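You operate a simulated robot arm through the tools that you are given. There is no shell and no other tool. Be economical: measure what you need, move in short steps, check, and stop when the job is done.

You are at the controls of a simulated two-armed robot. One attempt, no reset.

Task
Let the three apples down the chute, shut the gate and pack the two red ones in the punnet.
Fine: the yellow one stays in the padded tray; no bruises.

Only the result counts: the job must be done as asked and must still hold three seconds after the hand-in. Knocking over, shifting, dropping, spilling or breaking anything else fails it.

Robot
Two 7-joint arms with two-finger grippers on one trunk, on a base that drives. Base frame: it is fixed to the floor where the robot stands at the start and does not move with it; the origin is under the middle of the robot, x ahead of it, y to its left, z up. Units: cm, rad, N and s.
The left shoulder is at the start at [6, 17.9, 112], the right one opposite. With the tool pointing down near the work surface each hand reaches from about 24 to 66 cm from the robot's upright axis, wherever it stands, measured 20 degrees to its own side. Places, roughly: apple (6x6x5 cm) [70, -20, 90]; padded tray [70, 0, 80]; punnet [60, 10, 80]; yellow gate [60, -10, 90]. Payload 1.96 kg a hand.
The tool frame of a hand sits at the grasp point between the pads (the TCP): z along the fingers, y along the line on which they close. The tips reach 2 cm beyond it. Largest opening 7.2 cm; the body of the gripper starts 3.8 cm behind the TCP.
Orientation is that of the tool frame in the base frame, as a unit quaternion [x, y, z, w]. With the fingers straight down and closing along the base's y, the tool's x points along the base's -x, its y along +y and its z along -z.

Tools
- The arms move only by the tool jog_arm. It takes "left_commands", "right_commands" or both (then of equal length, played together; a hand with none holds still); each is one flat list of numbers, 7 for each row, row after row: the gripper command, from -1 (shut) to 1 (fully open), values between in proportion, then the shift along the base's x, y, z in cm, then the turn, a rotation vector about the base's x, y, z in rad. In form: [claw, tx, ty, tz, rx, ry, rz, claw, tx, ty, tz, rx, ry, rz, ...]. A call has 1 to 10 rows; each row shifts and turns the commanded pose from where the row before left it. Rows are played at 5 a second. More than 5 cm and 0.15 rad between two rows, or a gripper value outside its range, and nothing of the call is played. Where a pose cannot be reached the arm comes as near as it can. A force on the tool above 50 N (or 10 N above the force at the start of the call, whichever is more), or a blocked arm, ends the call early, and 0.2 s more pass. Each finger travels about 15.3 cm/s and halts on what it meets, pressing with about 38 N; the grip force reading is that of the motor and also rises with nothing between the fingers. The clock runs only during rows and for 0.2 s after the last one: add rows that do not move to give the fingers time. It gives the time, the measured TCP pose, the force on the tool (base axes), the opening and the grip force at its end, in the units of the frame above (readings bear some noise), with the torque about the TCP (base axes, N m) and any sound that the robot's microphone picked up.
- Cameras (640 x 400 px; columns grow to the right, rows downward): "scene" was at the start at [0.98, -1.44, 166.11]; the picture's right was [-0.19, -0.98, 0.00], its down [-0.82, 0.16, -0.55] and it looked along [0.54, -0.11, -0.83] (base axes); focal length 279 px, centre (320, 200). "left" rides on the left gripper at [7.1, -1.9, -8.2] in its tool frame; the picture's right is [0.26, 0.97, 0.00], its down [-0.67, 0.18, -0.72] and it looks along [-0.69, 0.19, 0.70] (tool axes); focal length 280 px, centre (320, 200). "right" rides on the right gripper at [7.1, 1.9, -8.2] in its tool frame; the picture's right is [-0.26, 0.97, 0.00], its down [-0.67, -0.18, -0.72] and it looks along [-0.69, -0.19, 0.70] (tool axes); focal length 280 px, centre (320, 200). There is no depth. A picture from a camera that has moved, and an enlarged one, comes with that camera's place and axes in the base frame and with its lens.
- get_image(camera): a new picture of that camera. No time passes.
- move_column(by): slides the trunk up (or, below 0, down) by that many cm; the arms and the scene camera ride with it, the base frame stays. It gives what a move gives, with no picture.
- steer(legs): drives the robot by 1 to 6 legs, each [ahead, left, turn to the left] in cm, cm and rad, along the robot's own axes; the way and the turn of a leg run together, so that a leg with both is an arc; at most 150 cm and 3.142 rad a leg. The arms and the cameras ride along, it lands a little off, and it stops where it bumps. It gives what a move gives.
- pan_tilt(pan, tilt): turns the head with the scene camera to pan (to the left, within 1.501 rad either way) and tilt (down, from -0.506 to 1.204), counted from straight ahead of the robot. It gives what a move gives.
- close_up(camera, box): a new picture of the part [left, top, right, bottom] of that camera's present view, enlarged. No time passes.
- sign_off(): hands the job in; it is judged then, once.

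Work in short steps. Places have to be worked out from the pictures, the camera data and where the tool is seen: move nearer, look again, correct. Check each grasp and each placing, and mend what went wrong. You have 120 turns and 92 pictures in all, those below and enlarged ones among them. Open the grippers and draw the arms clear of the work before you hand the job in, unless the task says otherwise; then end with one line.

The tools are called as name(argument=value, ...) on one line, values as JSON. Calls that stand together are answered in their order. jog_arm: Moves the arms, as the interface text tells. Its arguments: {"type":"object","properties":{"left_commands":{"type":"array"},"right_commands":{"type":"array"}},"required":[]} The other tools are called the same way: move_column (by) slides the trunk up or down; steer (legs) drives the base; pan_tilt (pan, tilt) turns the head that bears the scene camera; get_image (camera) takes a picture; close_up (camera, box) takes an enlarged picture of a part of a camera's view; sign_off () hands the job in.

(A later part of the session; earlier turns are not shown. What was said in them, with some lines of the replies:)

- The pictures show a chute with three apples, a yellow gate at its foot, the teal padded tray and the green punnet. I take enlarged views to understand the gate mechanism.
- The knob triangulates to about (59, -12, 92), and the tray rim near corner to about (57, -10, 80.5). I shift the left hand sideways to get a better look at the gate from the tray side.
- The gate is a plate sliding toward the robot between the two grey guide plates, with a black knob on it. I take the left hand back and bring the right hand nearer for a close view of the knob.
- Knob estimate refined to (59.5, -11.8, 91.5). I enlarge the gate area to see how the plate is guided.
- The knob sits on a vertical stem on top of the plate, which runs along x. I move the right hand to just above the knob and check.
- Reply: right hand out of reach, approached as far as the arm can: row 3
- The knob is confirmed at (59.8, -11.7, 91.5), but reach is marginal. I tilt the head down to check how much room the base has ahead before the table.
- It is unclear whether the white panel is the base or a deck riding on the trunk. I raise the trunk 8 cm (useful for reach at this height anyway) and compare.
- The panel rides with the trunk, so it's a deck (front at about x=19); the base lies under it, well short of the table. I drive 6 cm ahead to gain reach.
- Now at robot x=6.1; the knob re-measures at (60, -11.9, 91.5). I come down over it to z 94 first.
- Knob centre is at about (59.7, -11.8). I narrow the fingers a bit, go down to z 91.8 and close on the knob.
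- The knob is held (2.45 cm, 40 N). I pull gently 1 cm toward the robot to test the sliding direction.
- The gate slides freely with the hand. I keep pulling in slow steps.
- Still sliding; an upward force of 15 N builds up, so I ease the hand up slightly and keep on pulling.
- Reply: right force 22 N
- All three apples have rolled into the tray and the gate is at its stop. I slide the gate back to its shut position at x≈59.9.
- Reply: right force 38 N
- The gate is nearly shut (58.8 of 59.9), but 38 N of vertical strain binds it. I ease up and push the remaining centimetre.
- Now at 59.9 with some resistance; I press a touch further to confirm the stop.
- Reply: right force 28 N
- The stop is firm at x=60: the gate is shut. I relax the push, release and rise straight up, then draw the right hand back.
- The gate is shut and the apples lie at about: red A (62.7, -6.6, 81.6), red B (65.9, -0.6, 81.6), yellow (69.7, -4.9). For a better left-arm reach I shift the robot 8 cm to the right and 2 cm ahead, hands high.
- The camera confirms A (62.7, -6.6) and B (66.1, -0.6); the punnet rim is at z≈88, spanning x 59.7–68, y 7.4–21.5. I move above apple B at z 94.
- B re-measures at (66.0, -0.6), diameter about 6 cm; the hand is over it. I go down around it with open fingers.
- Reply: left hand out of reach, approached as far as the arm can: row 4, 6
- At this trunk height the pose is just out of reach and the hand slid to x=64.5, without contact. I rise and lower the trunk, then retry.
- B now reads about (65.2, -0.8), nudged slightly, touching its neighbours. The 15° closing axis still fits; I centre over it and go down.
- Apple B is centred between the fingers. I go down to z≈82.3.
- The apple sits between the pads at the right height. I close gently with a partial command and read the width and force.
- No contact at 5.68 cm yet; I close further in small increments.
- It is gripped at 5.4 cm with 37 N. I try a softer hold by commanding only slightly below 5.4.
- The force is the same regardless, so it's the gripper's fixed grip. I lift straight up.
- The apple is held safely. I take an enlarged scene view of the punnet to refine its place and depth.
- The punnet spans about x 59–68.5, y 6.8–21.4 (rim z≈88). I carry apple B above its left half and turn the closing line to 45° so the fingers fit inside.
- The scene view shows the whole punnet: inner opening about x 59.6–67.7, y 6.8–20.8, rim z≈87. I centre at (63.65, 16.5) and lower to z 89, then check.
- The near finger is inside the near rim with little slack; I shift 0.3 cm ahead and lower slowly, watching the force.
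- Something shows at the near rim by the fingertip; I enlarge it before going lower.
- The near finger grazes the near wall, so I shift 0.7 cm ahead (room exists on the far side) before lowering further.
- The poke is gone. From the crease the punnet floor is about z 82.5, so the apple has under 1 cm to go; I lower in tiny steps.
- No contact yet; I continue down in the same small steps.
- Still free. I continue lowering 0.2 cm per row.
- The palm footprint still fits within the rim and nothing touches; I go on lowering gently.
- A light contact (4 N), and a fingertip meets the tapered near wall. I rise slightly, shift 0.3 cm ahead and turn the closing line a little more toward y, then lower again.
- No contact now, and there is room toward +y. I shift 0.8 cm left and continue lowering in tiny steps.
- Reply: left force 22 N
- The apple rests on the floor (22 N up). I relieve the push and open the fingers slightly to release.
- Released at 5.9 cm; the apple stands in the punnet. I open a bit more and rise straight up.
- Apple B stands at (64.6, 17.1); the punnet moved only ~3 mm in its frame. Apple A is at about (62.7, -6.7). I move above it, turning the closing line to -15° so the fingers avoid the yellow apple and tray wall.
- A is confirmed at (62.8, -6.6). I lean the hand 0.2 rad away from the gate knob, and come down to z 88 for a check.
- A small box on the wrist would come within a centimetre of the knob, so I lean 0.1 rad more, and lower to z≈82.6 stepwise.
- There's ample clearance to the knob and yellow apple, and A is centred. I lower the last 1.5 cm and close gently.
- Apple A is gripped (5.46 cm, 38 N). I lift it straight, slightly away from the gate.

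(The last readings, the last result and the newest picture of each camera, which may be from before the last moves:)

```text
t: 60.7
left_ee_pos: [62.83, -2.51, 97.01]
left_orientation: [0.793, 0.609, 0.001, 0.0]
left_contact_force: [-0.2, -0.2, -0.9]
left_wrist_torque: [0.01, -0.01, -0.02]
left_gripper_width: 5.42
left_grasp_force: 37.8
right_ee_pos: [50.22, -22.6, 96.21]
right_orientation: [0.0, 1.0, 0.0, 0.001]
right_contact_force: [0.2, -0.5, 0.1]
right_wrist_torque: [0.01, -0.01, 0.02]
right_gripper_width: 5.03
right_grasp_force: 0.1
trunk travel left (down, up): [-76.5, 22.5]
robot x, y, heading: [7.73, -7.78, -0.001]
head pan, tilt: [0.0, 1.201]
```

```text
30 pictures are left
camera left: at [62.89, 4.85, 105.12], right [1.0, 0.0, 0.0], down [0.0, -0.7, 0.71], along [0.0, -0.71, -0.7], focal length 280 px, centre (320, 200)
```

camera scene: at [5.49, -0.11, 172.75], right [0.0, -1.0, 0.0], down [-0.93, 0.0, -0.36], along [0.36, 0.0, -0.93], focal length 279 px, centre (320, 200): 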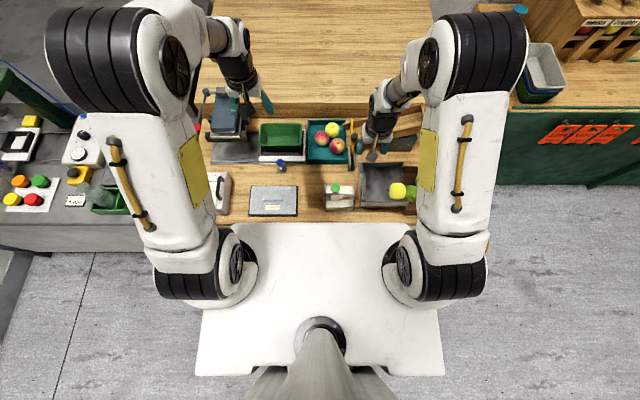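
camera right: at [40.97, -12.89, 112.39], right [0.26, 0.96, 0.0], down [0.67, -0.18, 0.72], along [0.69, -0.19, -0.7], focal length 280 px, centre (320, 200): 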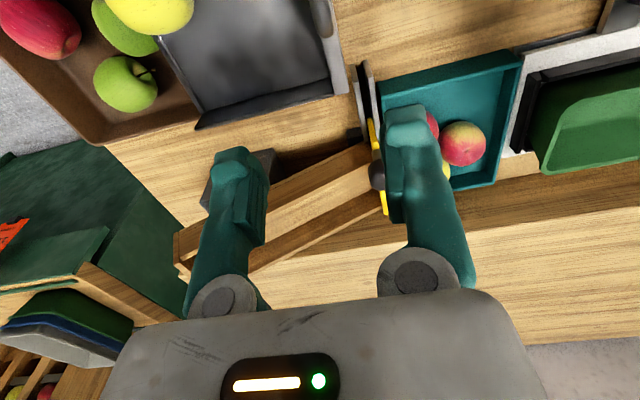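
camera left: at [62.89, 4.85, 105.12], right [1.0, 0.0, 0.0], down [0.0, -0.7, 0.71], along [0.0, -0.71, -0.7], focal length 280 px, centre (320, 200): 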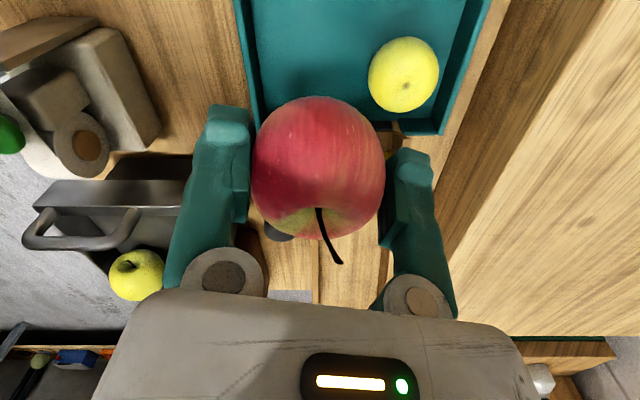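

The apple is secure. I carry it above the free right part of the punnet at (64.6, 11.3), turning the closing line to 50°.

jog_arm(left_commands=[0.36, 0.22, 1.73, 0, 0, 0, 0.1417, 0.36, 0.22, 1.73, 0, 0, 0, 0.1417, 0.36, 0.22, 1.73, 0, 0, 0, 0.1417, 0.36, 0.22, 1.73, 0, 0, 0, 0.1417, 0.36, 0.22, 1.73, 0, 0, 0, 0.1417, 0.36, 0.22, 1.73, 0, 0, 0, 0.1417, 0.36, 0.22, 1.73, 0, 0, 0, 0.1417, 0.36, 0.22, 1.73, 0, 0, 0, 0.1417, 0.36, 0, 0, 0, 0, 0, 0])

get_image(camera="left")

close_up(camera="scene", box=[222, 90, 350, 170])

```text
t: 62.7
left_ee_pos: [64.47, 11.37, 97.06]
left_orientation: [0.341, 0.94, 0.0, 0.0]
left_contact_force: [0.0, -0.7, -0.6]
left_wrist_torque: [0.02, 0.04, -0.03]
left_gripper_width: 5.45
left_grasp_force: 37.9
right_ee_pos: [50.16, -22.61, 96.13]
right_orientation: [0.0, 1.0, 0.001, 0.001]
right_contact_force: [0.0, 0.9, 0.2]
right_wrist_torque: [-0.02, -0.03, 0.02]
right_gripper_width: 5.07
right_grasp_force: 0.1
trunk travel left (down, up): [-76.5, 22.5]
robot x, y, heading: [7.73, -8.09, 0.0]
head pan, tilt: [0.0, 1.201]
```

```text
29 pictures are left
camera left: at [57.93, 14.46, 105.11], right [0.42, 0.91, 0.0], down [0.63, -0.29, 0.72], along [0.65, -0.3, -0.7], focal length 280 px, centre (320, 200)
```

left: 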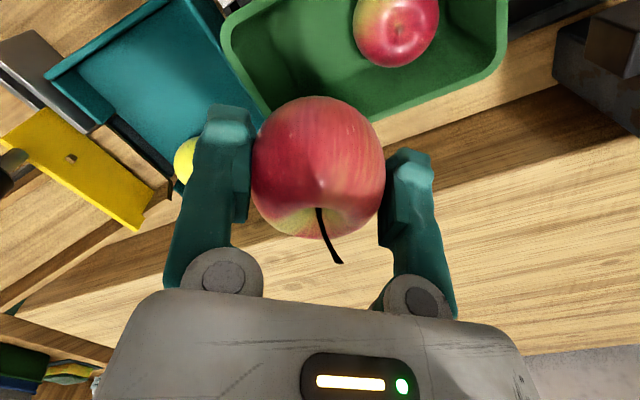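

```text
5.00 times, centred on (286, 130) of scene
camera zoom: at [7.62, -7.92, 164.75], right [0.0, -1.0, 0.0], down [-0.93, 0.0, -0.36], along [0.36, 0.0, -0.93], focal length 1397 px, centre (490, 550)
```

zoom: 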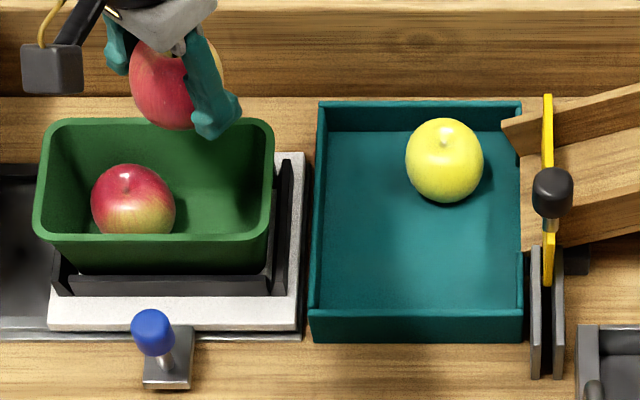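

The drop zone is clear. I set the closing line to 45° and lower to z 88.5, then check.

jog_arm(left_commands=[0.36, 0.1, -0.15, -1, 0, 0, -0.085, 0.36, 0, 0, -2.5, 0, 0, 0, 0.36, 0, 0, -2.5, 0, 0, 0, 0.36, 0, 0, -1.5, 0, 0, 0, 0.36, 0, 0, -1, 0, 0, 0, 0.36, 0, 0, 0, 0, 0, 0])

get_image(camera="left")

close_up(camera="scene", box=[222, 108, 286, 148])

```text
t: 64.1
left_ee_pos: [64.54, 11.08, 88.68]
left_orientation: [0.382, 0.924, 0.0, 0.0]
left_contact_force: [-0.6, -0.3, -0.6]
left_wrist_torque: [0.03, 0.02, 0.03]
left_gripper_width: 5.42
left_grasp_force: 38.6
right_ee_pos: [50.15, -22.68, 96.25]
right_orientation: [0.0, 1.0, 0.001, 0.0]
right_contact_force: [-0.1, 0.4, -0.7]
right_wrist_torque: [-0.01, 0.0, 0.0]
right_gripper_width: 5.04
right_grasp_force: 0.2
trunk travel left (down, up): [-76.5, 22.5]
robot x, y, heading: [7.94, -7.62, 0.005]
head pan, tilt: [0.0, 1.201]
```

```text
27 pictures are left
camera left: at [58.26, 14.74, 96.75], right [0.5, 0.87, 0.0], down [0.61, -0.35, 0.72], along [0.62, -0.35, -0.7], focal length 280 px, centre (320, 200)
```

left: 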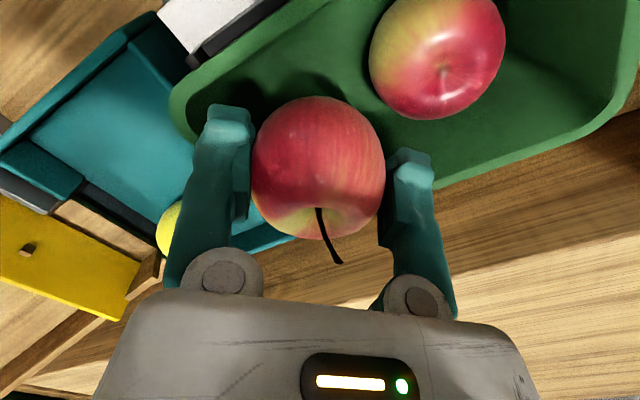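

```text
10.00 times, centred on (254, 128) of scene
camera zoom: at [7.61, -7.89, 164.75], right [0.0, -1.0, 0.0], down [-0.93, 0.0, -0.36], along [0.36, 0.0, -0.93], focal length 2794 px, centre (980, 920)
```

zoom: 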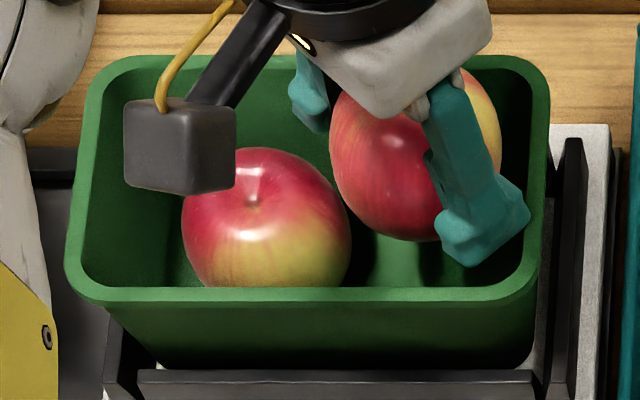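

The lower finger is close to the right-hand wall, so I shift 0.4 cm left and lower slowly to z≈86.

jog_arm(left_commands=[0.36, 0.05, 0.4, 0, 0, 0, 0, 0.36, 0, 0, -0.5, 0, 0, 0, 0.36, 0, 0, -0.5, 0, 0, 0, 0.36, 0, 0, -0.5, 0, 0, 0, 0.36, 0, 0, -0.5, 0, 0, 0, 0.36, 0, 0, -0.4, 0, 0, 0, 0.36, 0, 0, 0, 0, 0, 0])

close_up(camera="scene", box=[222, 108, 286, 148])

get_image(camera="left")

```text
t: 65.7
left_ee_pos: [64.71, 11.64, 86.2]
left_orientation: [0.382, 0.924, 0.0, 0.001]
left_contact_force: [-0.4, -0.3, -0.9]
left_wrist_torque: [0.02, 0.0, 0.0]
left_gripper_width: 5.45
left_grasp_force: 37.7
right_ee_pos: [50.13, -22.54, 96.23]
right_orientation: [-0.001, 1.0, 0.001, 0.001]
right_contact_force: [0.2, 0.9, -0.3]
right_wrist_torque: [0.0, -0.01, -0.01]
right_gripper_width: 5.02
right_grasp_force: 0.1
trunk travel left (down, up): [-76.5, 22.5]
robot x, y, heading: [7.83, -7.84, 0.001]
head pan, tilt: [0.0, 1.201]
```

```text
10.00 times, centred on (254, 128) of scene
camera zoom: at [7.62, -7.89, 164.75], right [0.0, -1.0, 0.0], down [-0.93, 0.0, -0.36], along [0.36, 0.0, -0.93], focal length 2794 px, centre (980, 920)
```

zoom: 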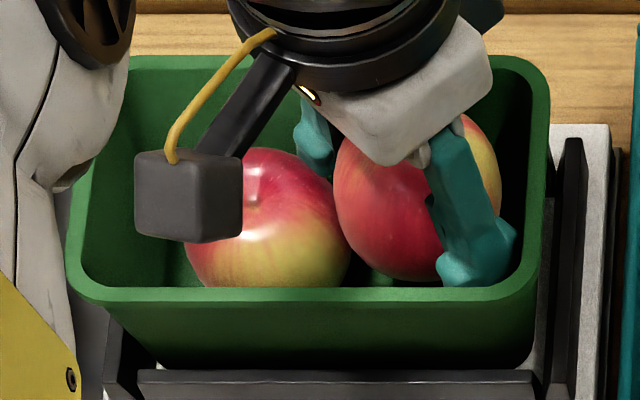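

```text
24 pictures are left
camera left: at [58.4, 15.17, 94.21], right [0.5, 0.87, 0.0], down [0.61, -0.35, 0.72], along [0.62, -0.35, -0.7], focal length 280 px, centre (320, 200)
```

left: 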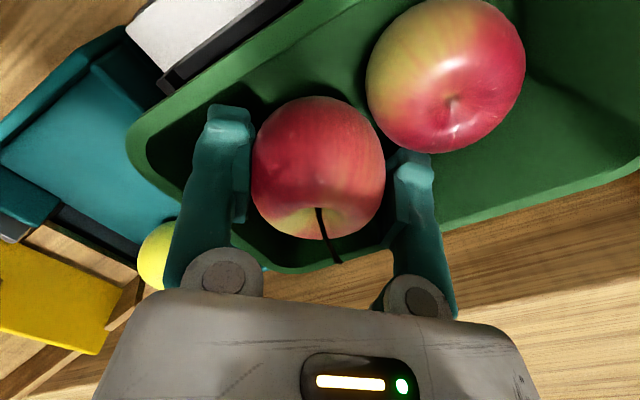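

Still free; the fingers have small gaps to both wall and B. I continue lowering in tiny steps.

jog_arm(left_commands=[0.36, 0, -0.1, -0.25, 0, 0, 0, 0.36, 0, 0, -0.25, 0, 0, 0, 0.36, 0, 0, -0.25, 0, 0, 0, 0.36, 0, 0, -0.25, 0, 0, 0, 0.36, 0, 0, 0, 0, 0, 0])

close_up(camera="scene", box=[222, 108, 286, 148])

get_image(camera="left")

```text
t: 66.9
left_ee_pos: [64.6, 11.4, 85.27]
left_orientation: [0.382, 0.924, 0.001, 0.0]
left_contact_force: [0.3, -0.3, -0.4]
left_wrist_torque: [-0.05, -0.03, -0.03]
left_gripper_width: 5.44
left_grasp_force: 37.5
right_ee_pos: [50.22, -22.65, 96.1]
right_orientation: [0.001, 1.0, 0.001, 0.0]
right_contact_force: [-0.2, 0.6, -0.7]
right_wrist_torque: [-0.04, -0.02, -0.01]
right_gripper_width: 5.06
right_grasp_force: 0.2
trunk travel left (down, up): [-76.5, 22.5]
robot x, y, heading: [7.91, -7.61, 0.001]
head pan, tilt: [0.0, 1.201]
```

```text
10.00 times, centred on (254, 128) of scene
camera zoom: at [7.62, -7.88, 164.75], right [0.0, -1.0, 0.0], down [-0.93, 0.0, -0.36], along [0.36, 0.0, -0.93], focal length 2794 px, centre (980, 920)
```

zoom: 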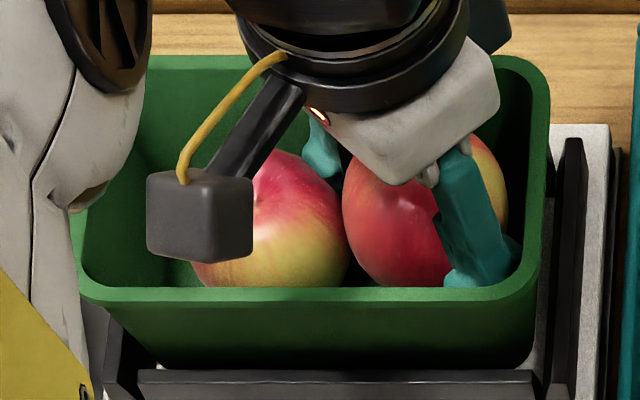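

```text
22 pictures are left
camera left: at [58.35, 15.07, 93.27], right [0.5, 0.87, 0.0], down [0.61, -0.35, 0.72], along [0.62, -0.35, -0.7], focal length 280 px, centre (320, 200)
```

left: 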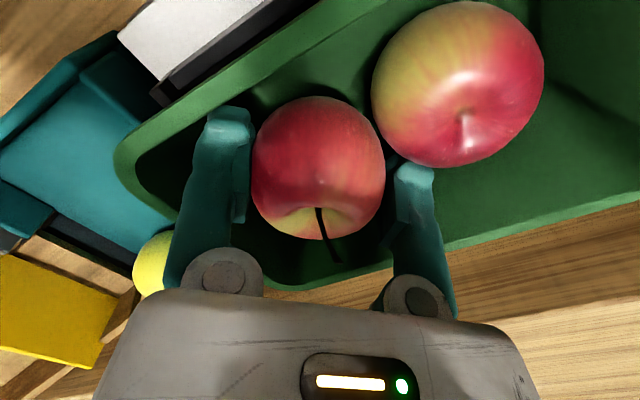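

All clear so far. I continue down toward the expected floor contact near z 83.9.

jog_arm(left_commands=[0.36, 0, 0, -0.25, 0, 0, 0, 0.36, 0, 0, -0.25, 0, 0, 0, 0.36, 0, 0, -0.2, 0, 0, 0, 0.36, 0, 0, -0.2, 0, 0, 0, 0.36, 0, 0, 0, 0, 0, 0])

close_up(camera="scene", box=[222, 108, 286, 148])

```text
t: 68.1
left_ee_pos: [64.61, 11.31, 84.38]
left_orientation: [0.382, 0.924, 0.0, 0.001]
left_contact_force: [-0.5, -0.6, 0.3]
left_wrist_torque: [-0.01, 0.03, 0.0]
left_gripper_width: 5.43
left_grasp_force: 37.6
right_ee_pos: [50.25, -22.66, 96.13]
right_orientation: [0.0, 1.0, 0.001, 0.001]
right_contact_force: [-0.2, 0.0, 0.4]
right_wrist_torque: [0.0, 0.05, 0.03]
right_gripper_width: 5.04
right_grasp_force: 0.1
trunk travel left (down, up): [-76.5, 22.5]
robot x, y, heading: [7.78, -7.54, -0.001]
head pan, tilt: [0.0, 1.201]
```

```text
10.00 times, centred on (254, 128) of scene
camera zoom: at [7.6, -7.9, 164.75], right [0.0, -1.0, 0.0], down [-0.93, 0.0, -0.36], along [0.36, 0.0, -0.93], focal length 2794 px, centre (980, 920)
```

zoom: 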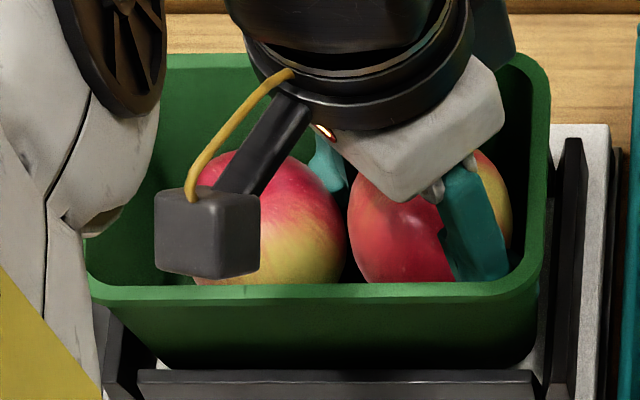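

The punnet's rim looks slightly tilted at the left; I check closely before going on.

close_up(camera="scene", box=[206, 98, 302, 158])

get_image(camera="left")

```text
6.67 times, centred on (254, 128) of scene
camera zoom: at [7.6, -7.9, 164.75], right [0.0, -1.0, 0.0], down [-0.93, 0.0, -0.36], along [0.36, 0.0, -0.93], focal length 1863 px, centre (760, 680)
```

zoom: 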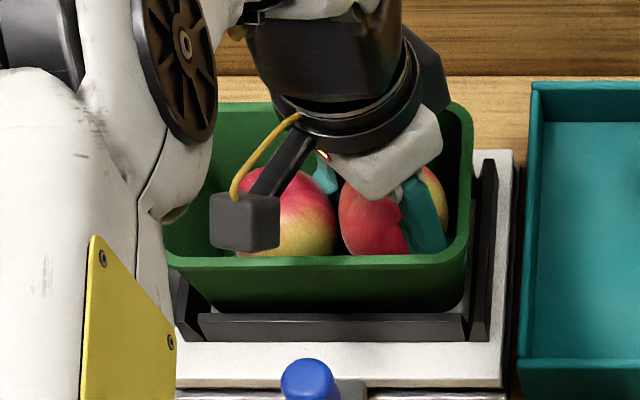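

```text
19 pictures are left
camera left: at [58.37, 15.07, 92.39], right [0.5, 0.87, 0.0], down [0.61, -0.35, 0.72], along [0.62, -0.35, -0.7], focal length 280 px, centre (320, 200)
```

left: 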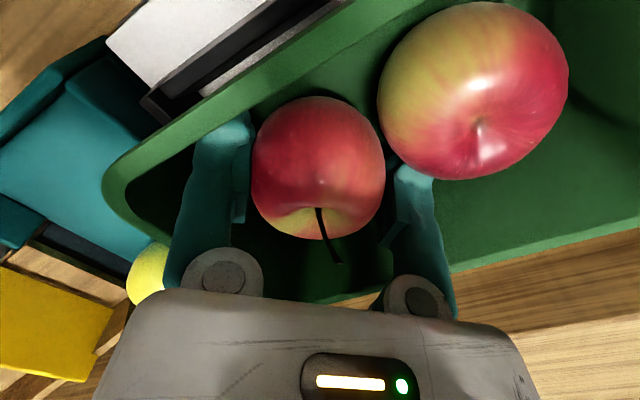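

The tilt is marginal and the force near zero. I lower the last few millimetres.

jog_arm(left_commands=[0.36, 0, 0.1, -0.15, 0, 0, 0, 0.36, 0, 0, -0.15, 0, 0, 0, 0.36, 0, 0, 0, 0, 0, 0])

close_up(camera="scene", box=[206, 98, 302, 158])

```text
t: 68.9
left_ee_pos: [64.65, 11.37, 84.33]
left_orientation: [0.381, 0.924, 0.001, 0.003]
left_contact_force: [3.0, -1.5, 21.4]
left_wrist_torque: [-0.12, -0.2, 0.0]
left_gripper_width: 5.44
left_grasp_force: 38.1
right_ee_pos: [50.0, -22.84, 96.24]
right_orientation: [-0.001, 1.0, 0.0, 0.001]
right_contact_force: [0.3, -0.4, 0.2]
right_wrist_torque: [-0.01, -0.05, -0.02]
right_gripper_width: 5.04
right_grasp_force: 0.0
trunk travel left (down, up): [-76.5, 22.5]
robot x, y, heading: [7.53, -7.8, -0.004]
head pan, tilt: [0.0, 1.201]
```

```text
6.67 times, centred on (254, 128) of scene
camera zoom: at [7.34, -8.02, 164.78], right [0.0, -1.0, 0.0], down [-0.93, 0.0, -0.36], along [0.36, 0.0, -0.93], focal length 1863 px, centre (760, 680)
```

zoom: 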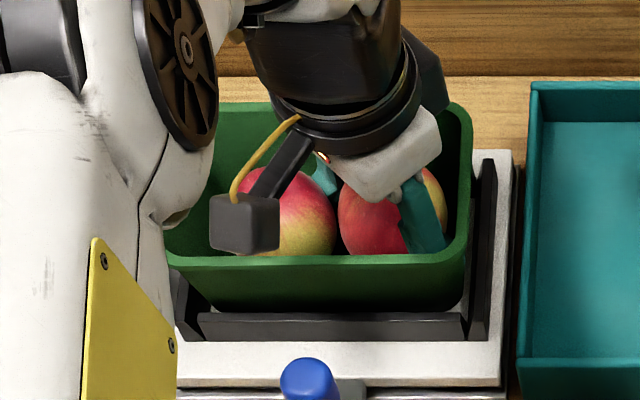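

Floor contact (21 N). I ease up and open the fingers just enough to release.

jog_arm(left_commands=[0.36, 0, 0, 0.2, 0, 0, 0, 0.52, 0, 0, 0, 0, 0, 0, 0.58, 0, 0, 0, 0, 0, 0, 0.64, 0, 0, 0, 0, 0, 0, 0.64, 0, 0, 0, 0, 0, 0])

get_image(camera="left")

```text
t: 70.1
left_ee_pos: [64.62, 11.67, 84.22]
left_orientation: [0.382, 0.924, 0.0, 0.0]
left_contact_force: [-1.8, 1.0, -1.1]
left_wrist_torque: [-0.03, 0.04, 0.0]
left_gripper_width: 5.84
left_grasp_force: 0.0
right_ee_pos: [50.22, -22.63, 96.15]
right_orientation: [0.0, 1.0, 0.001, 0.0]
right_contact_force: [-0.2, 0.1, 0.2]
right_wrist_torque: [-0.02, -0.01, 0.0]
right_gripper_width: 5.04
right_grasp_force: 0.0
trunk travel left (down, up): [-76.5, 22.5]
robot x, y, heading: [7.95, -8.02, 0.001]
head pan, tilt: [0.0, 1.201]
```

```text
17 pictures are left
camera left: at [58.35, 15.17, 92.27], right [0.5, 0.87, 0.0], down [0.61, -0.35, 0.72], along [0.62, -0.35, -0.7], focal length 280 px, centre (320, 200)
```

left: 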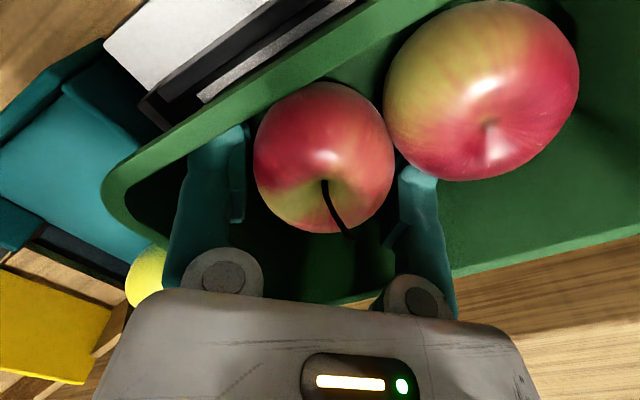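

The apple is free and rests in the punnet beside B. I rise straight up and look.

jog_arm(left_commands=[0.66, 0, 0, 0.4, 0, 0, 0, 0.66, 0, 0, 0.6, 0, 0, 0, 0.66, 0, 0, 1, 0, 0, 0, 0.66, 0, 0, 1.5, 0, 0, 0, 0.66, 0, 0, 2.5, 0, 0, 0, 0.66, 0, 0, 3, 0, 0, 0, 0.66, 0, 0, 4, 0, 0, 0, 0.66, 0, 0, 3, 0, 0, 0])

close_up(camera="scene", box=[222, 90, 350, 170])

get_image(camera="left")

```text
t: 71.9
left_ee_pos: [64.58, 11.18, 100.26]
left_orientation: [0.382, 0.924, 0.0, 0.0]
left_contact_force: [-0.2, -0.1, 0.6]
left_wrist_torque: [0.0, 0.05, -0.01]
left_gripper_width: 5.97
left_grasp_force: 0.0
right_ee_pos: [50.17, -22.64, 96.12]
right_orientation: [0.0, 1.0, 0.001, 0.001]
right_contact_force: [0.4, -0.2, -0.4]
right_wrist_torque: [0.02, -0.02, -0.02]
right_gripper_width: 5.04
right_grasp_force: 0.1
trunk travel left (down, up): [-76.5, 22.5]
robot x, y, heading: [8.06, -7.91, -0.001]
head pan, tilt: [0.0, 1.201]
```

```text
5.00 times, centred on (286, 130) of scene
camera zoom: at [7.56, -7.9, 164.75], right [0.0, -1.0, 0.0], down [-0.93, 0.0, -0.36], along [0.36, 0.0, -0.93], focal length 1397 px, centre (490, 550)
```

zoom: 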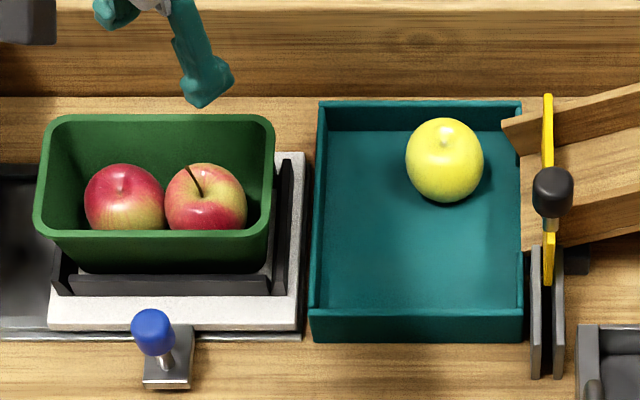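

```text
15 pictures are left
camera left: at [58.31, 14.95, 108.27], right [0.5, 0.87, 0.0], down [0.61, -0.35, 0.72], along [0.62, -0.35, -0.7], focal length 280 px, centre (320, 200)
```

left: 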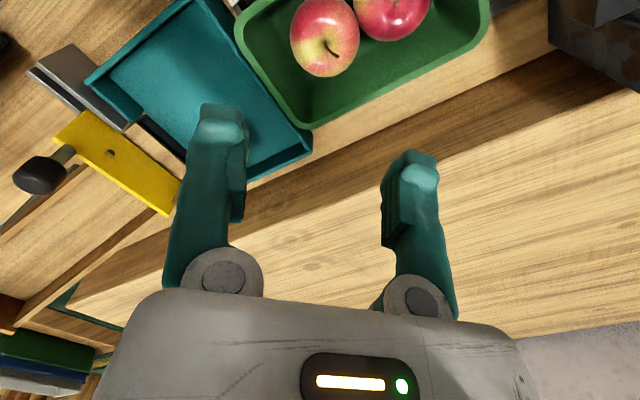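

Both red apples stand in the punnet and the yellow one is in the tray. I check the punnet's seating up close and draw the left arm back.

jog_arm(left_commands=[1, -2, 0, 3, 0, 0, 0, 1, -3, 0, 3, 0, 0, 0.1, 1, -4, 0, 0, 0, 0, 0.1, 1, -4, 0, 0, 0, 0, 0.1, 1, -4, 0, 0, 0, 0, 0.1, 1, 0, 0, 0, 0, 0, 0.1], right_commands=[1, 0, 0, 2, 0, 0, 0, 1, 0, 0, 2, 0, 0, 0, 1, -3, 0, 2, 0, 0, 0, 1, -3, 0, 0, 0, 0, 0, 1, -3, 0, 0, 0, 0, 0, 1, 0, 0, 0, 0, 0, 0])

close_up(camera="scene", box=[222, 104, 286, 144])

get_image(camera="left")

```text
t: 73.3
left_ee_pos: [47.82, 11.45, 106.35]
left_orientation: [0.141, 0.99, 0.0, 0.0]
left_contact_force: [0.3, 0.1, 0.2]
left_wrist_torque: [0.0, 0.01, 0.0]
left_gripper_width: 7.21
left_grasp_force: 0.0
right_ee_pos: [41.29, -22.61, 102.14]
right_orientation: [0.0, 1.0, 0.001, 0.0]
right_contact_force: [-0.5, 0.6, -0.3]
right_wrist_torque: [0.02, -0.03, 0.0]
right_gripper_width: 7.19
right_grasp_force: 0.0
trunk travel left (down, up): [-76.5, 22.5]
robot x, y, heading: [8.09, -7.65, -0.002]
head pan, tilt: [0.0, 1.201]
```

```text
10.00 times, centred on (254, 124) of scene
camera zoom: at [7.78, -7.87, 164.75], right [0.0, -1.0, 0.0], down [-0.93, 0.0, -0.36], along [0.36, 0.0, -0.93], focal length 2794 px, centre (980, 960)
```

zoom: 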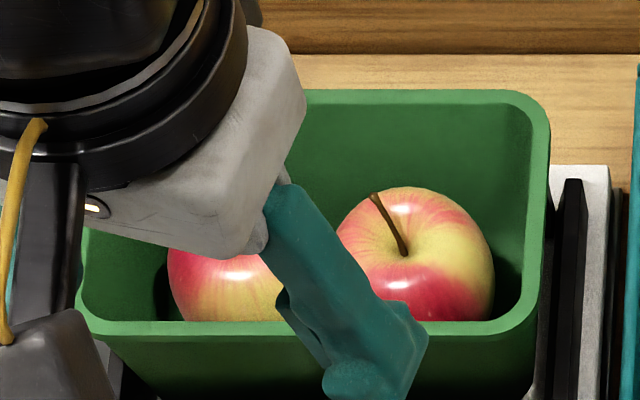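

```text
13 pictures are left
camera left: at [40.45, 11.66, 114.3], right [0.02, 1.0, 0.0], down [0.7, -0.01, 0.71], along [0.71, -0.01, -0.7], focal length 280 px, centre (320, 200)
```

left: 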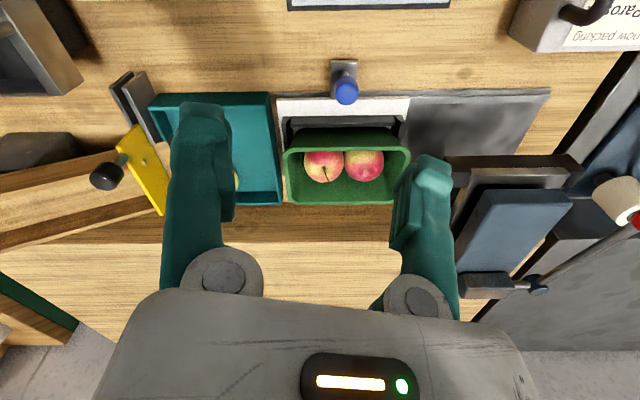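

Everything looks in place. I retract the arms a little more and take a final look at the whole bench.

jog_arm(left_commands=[1, -3, 1, 2, 0, 0, 0, 1, -3, 1, 2, 0, 0, 0, 1, -2, 1, 0, 0, 0, 0, 1, 0, 0, 0, 0, 0, 0, 1, 0, 0, 0, 0, 0, 0])

close_up(camera="scene", box=[200, 80, 440, 230])

close_up(camera="left", box=[60, 60, 460, 310])

```text
t: 74.5
left_ee_pos: [39.55, 14.47, 110.24]
left_orientation: [0.142, 0.99, -0.001, 0.0]
left_contact_force: [0.3, -0.4, -0.6]
left_wrist_torque: [0.0, 0.0, 0.0]
left_gripper_width: 7.21
left_grasp_force: 0.1
right_ee_pos: [41.35, -22.59, 102.31]
right_orientation: [0.0, 1.0, 0.001, 0.001]
right_contact_force: [0.6, 0.7, -0.9]
right_wrist_torque: [-0.02, -0.06, 0.02]
right_gripper_width: 7.18
right_grasp_force: 0.1
trunk travel left (down, up): [-76.5, 22.5]
robot x, y, heading: [7.77, -7.54, -0.003]
head pan, tilt: [0.0, 1.201]
```

```text
2.67 times, centred on (320, 155) of scene
camera zoom: at [7.61, -7.89, 164.75], right [0.0, -1.0, 0.0], down [-0.93, 0.0, -0.36], along [0.36, 0.0, -0.93], focal length 745 px, centre (320, 320)
```

zoom: 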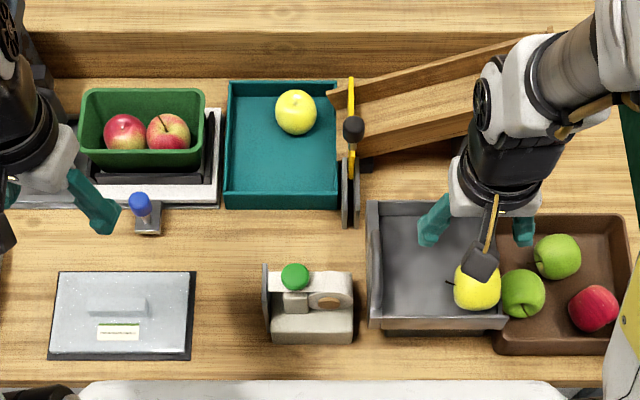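

```text
1.60 times, centred on (260, 185) of left
camera zoom: at [32.24, 14.69, 118.31], right [0.02, 1.0, 0.0], down [0.7, -0.01, 0.72], along [0.72, -0.01, -0.7], focal length 449 px, centre (416, 224)
```

zoom: 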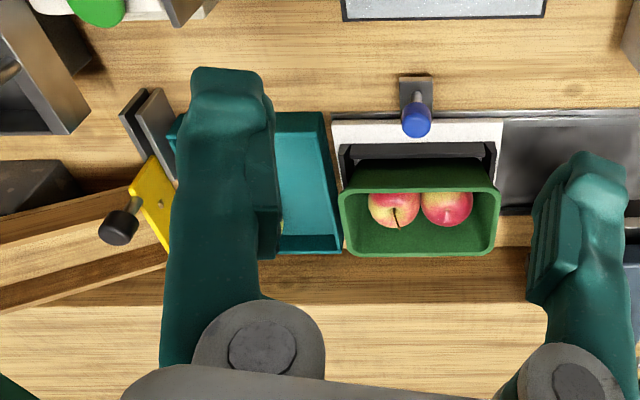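

The gate is shut, both red apples are in the punnet, the yellow one is in the tray, and both arms are clear with the grippers open. I hand the job in.

sign_off()

```text
The job is handed in.
```

All three apples went down the chute, the gate is shut, both red apples are in the punnet, the yellow one is still in the padded tray, and I have handed the job in. The punnet moved about 3 mm in its frame while I set the first apple down. I couldn't check for bruises directly: the apples rolled into the tray unassisted, and I set the red ones down slowly.
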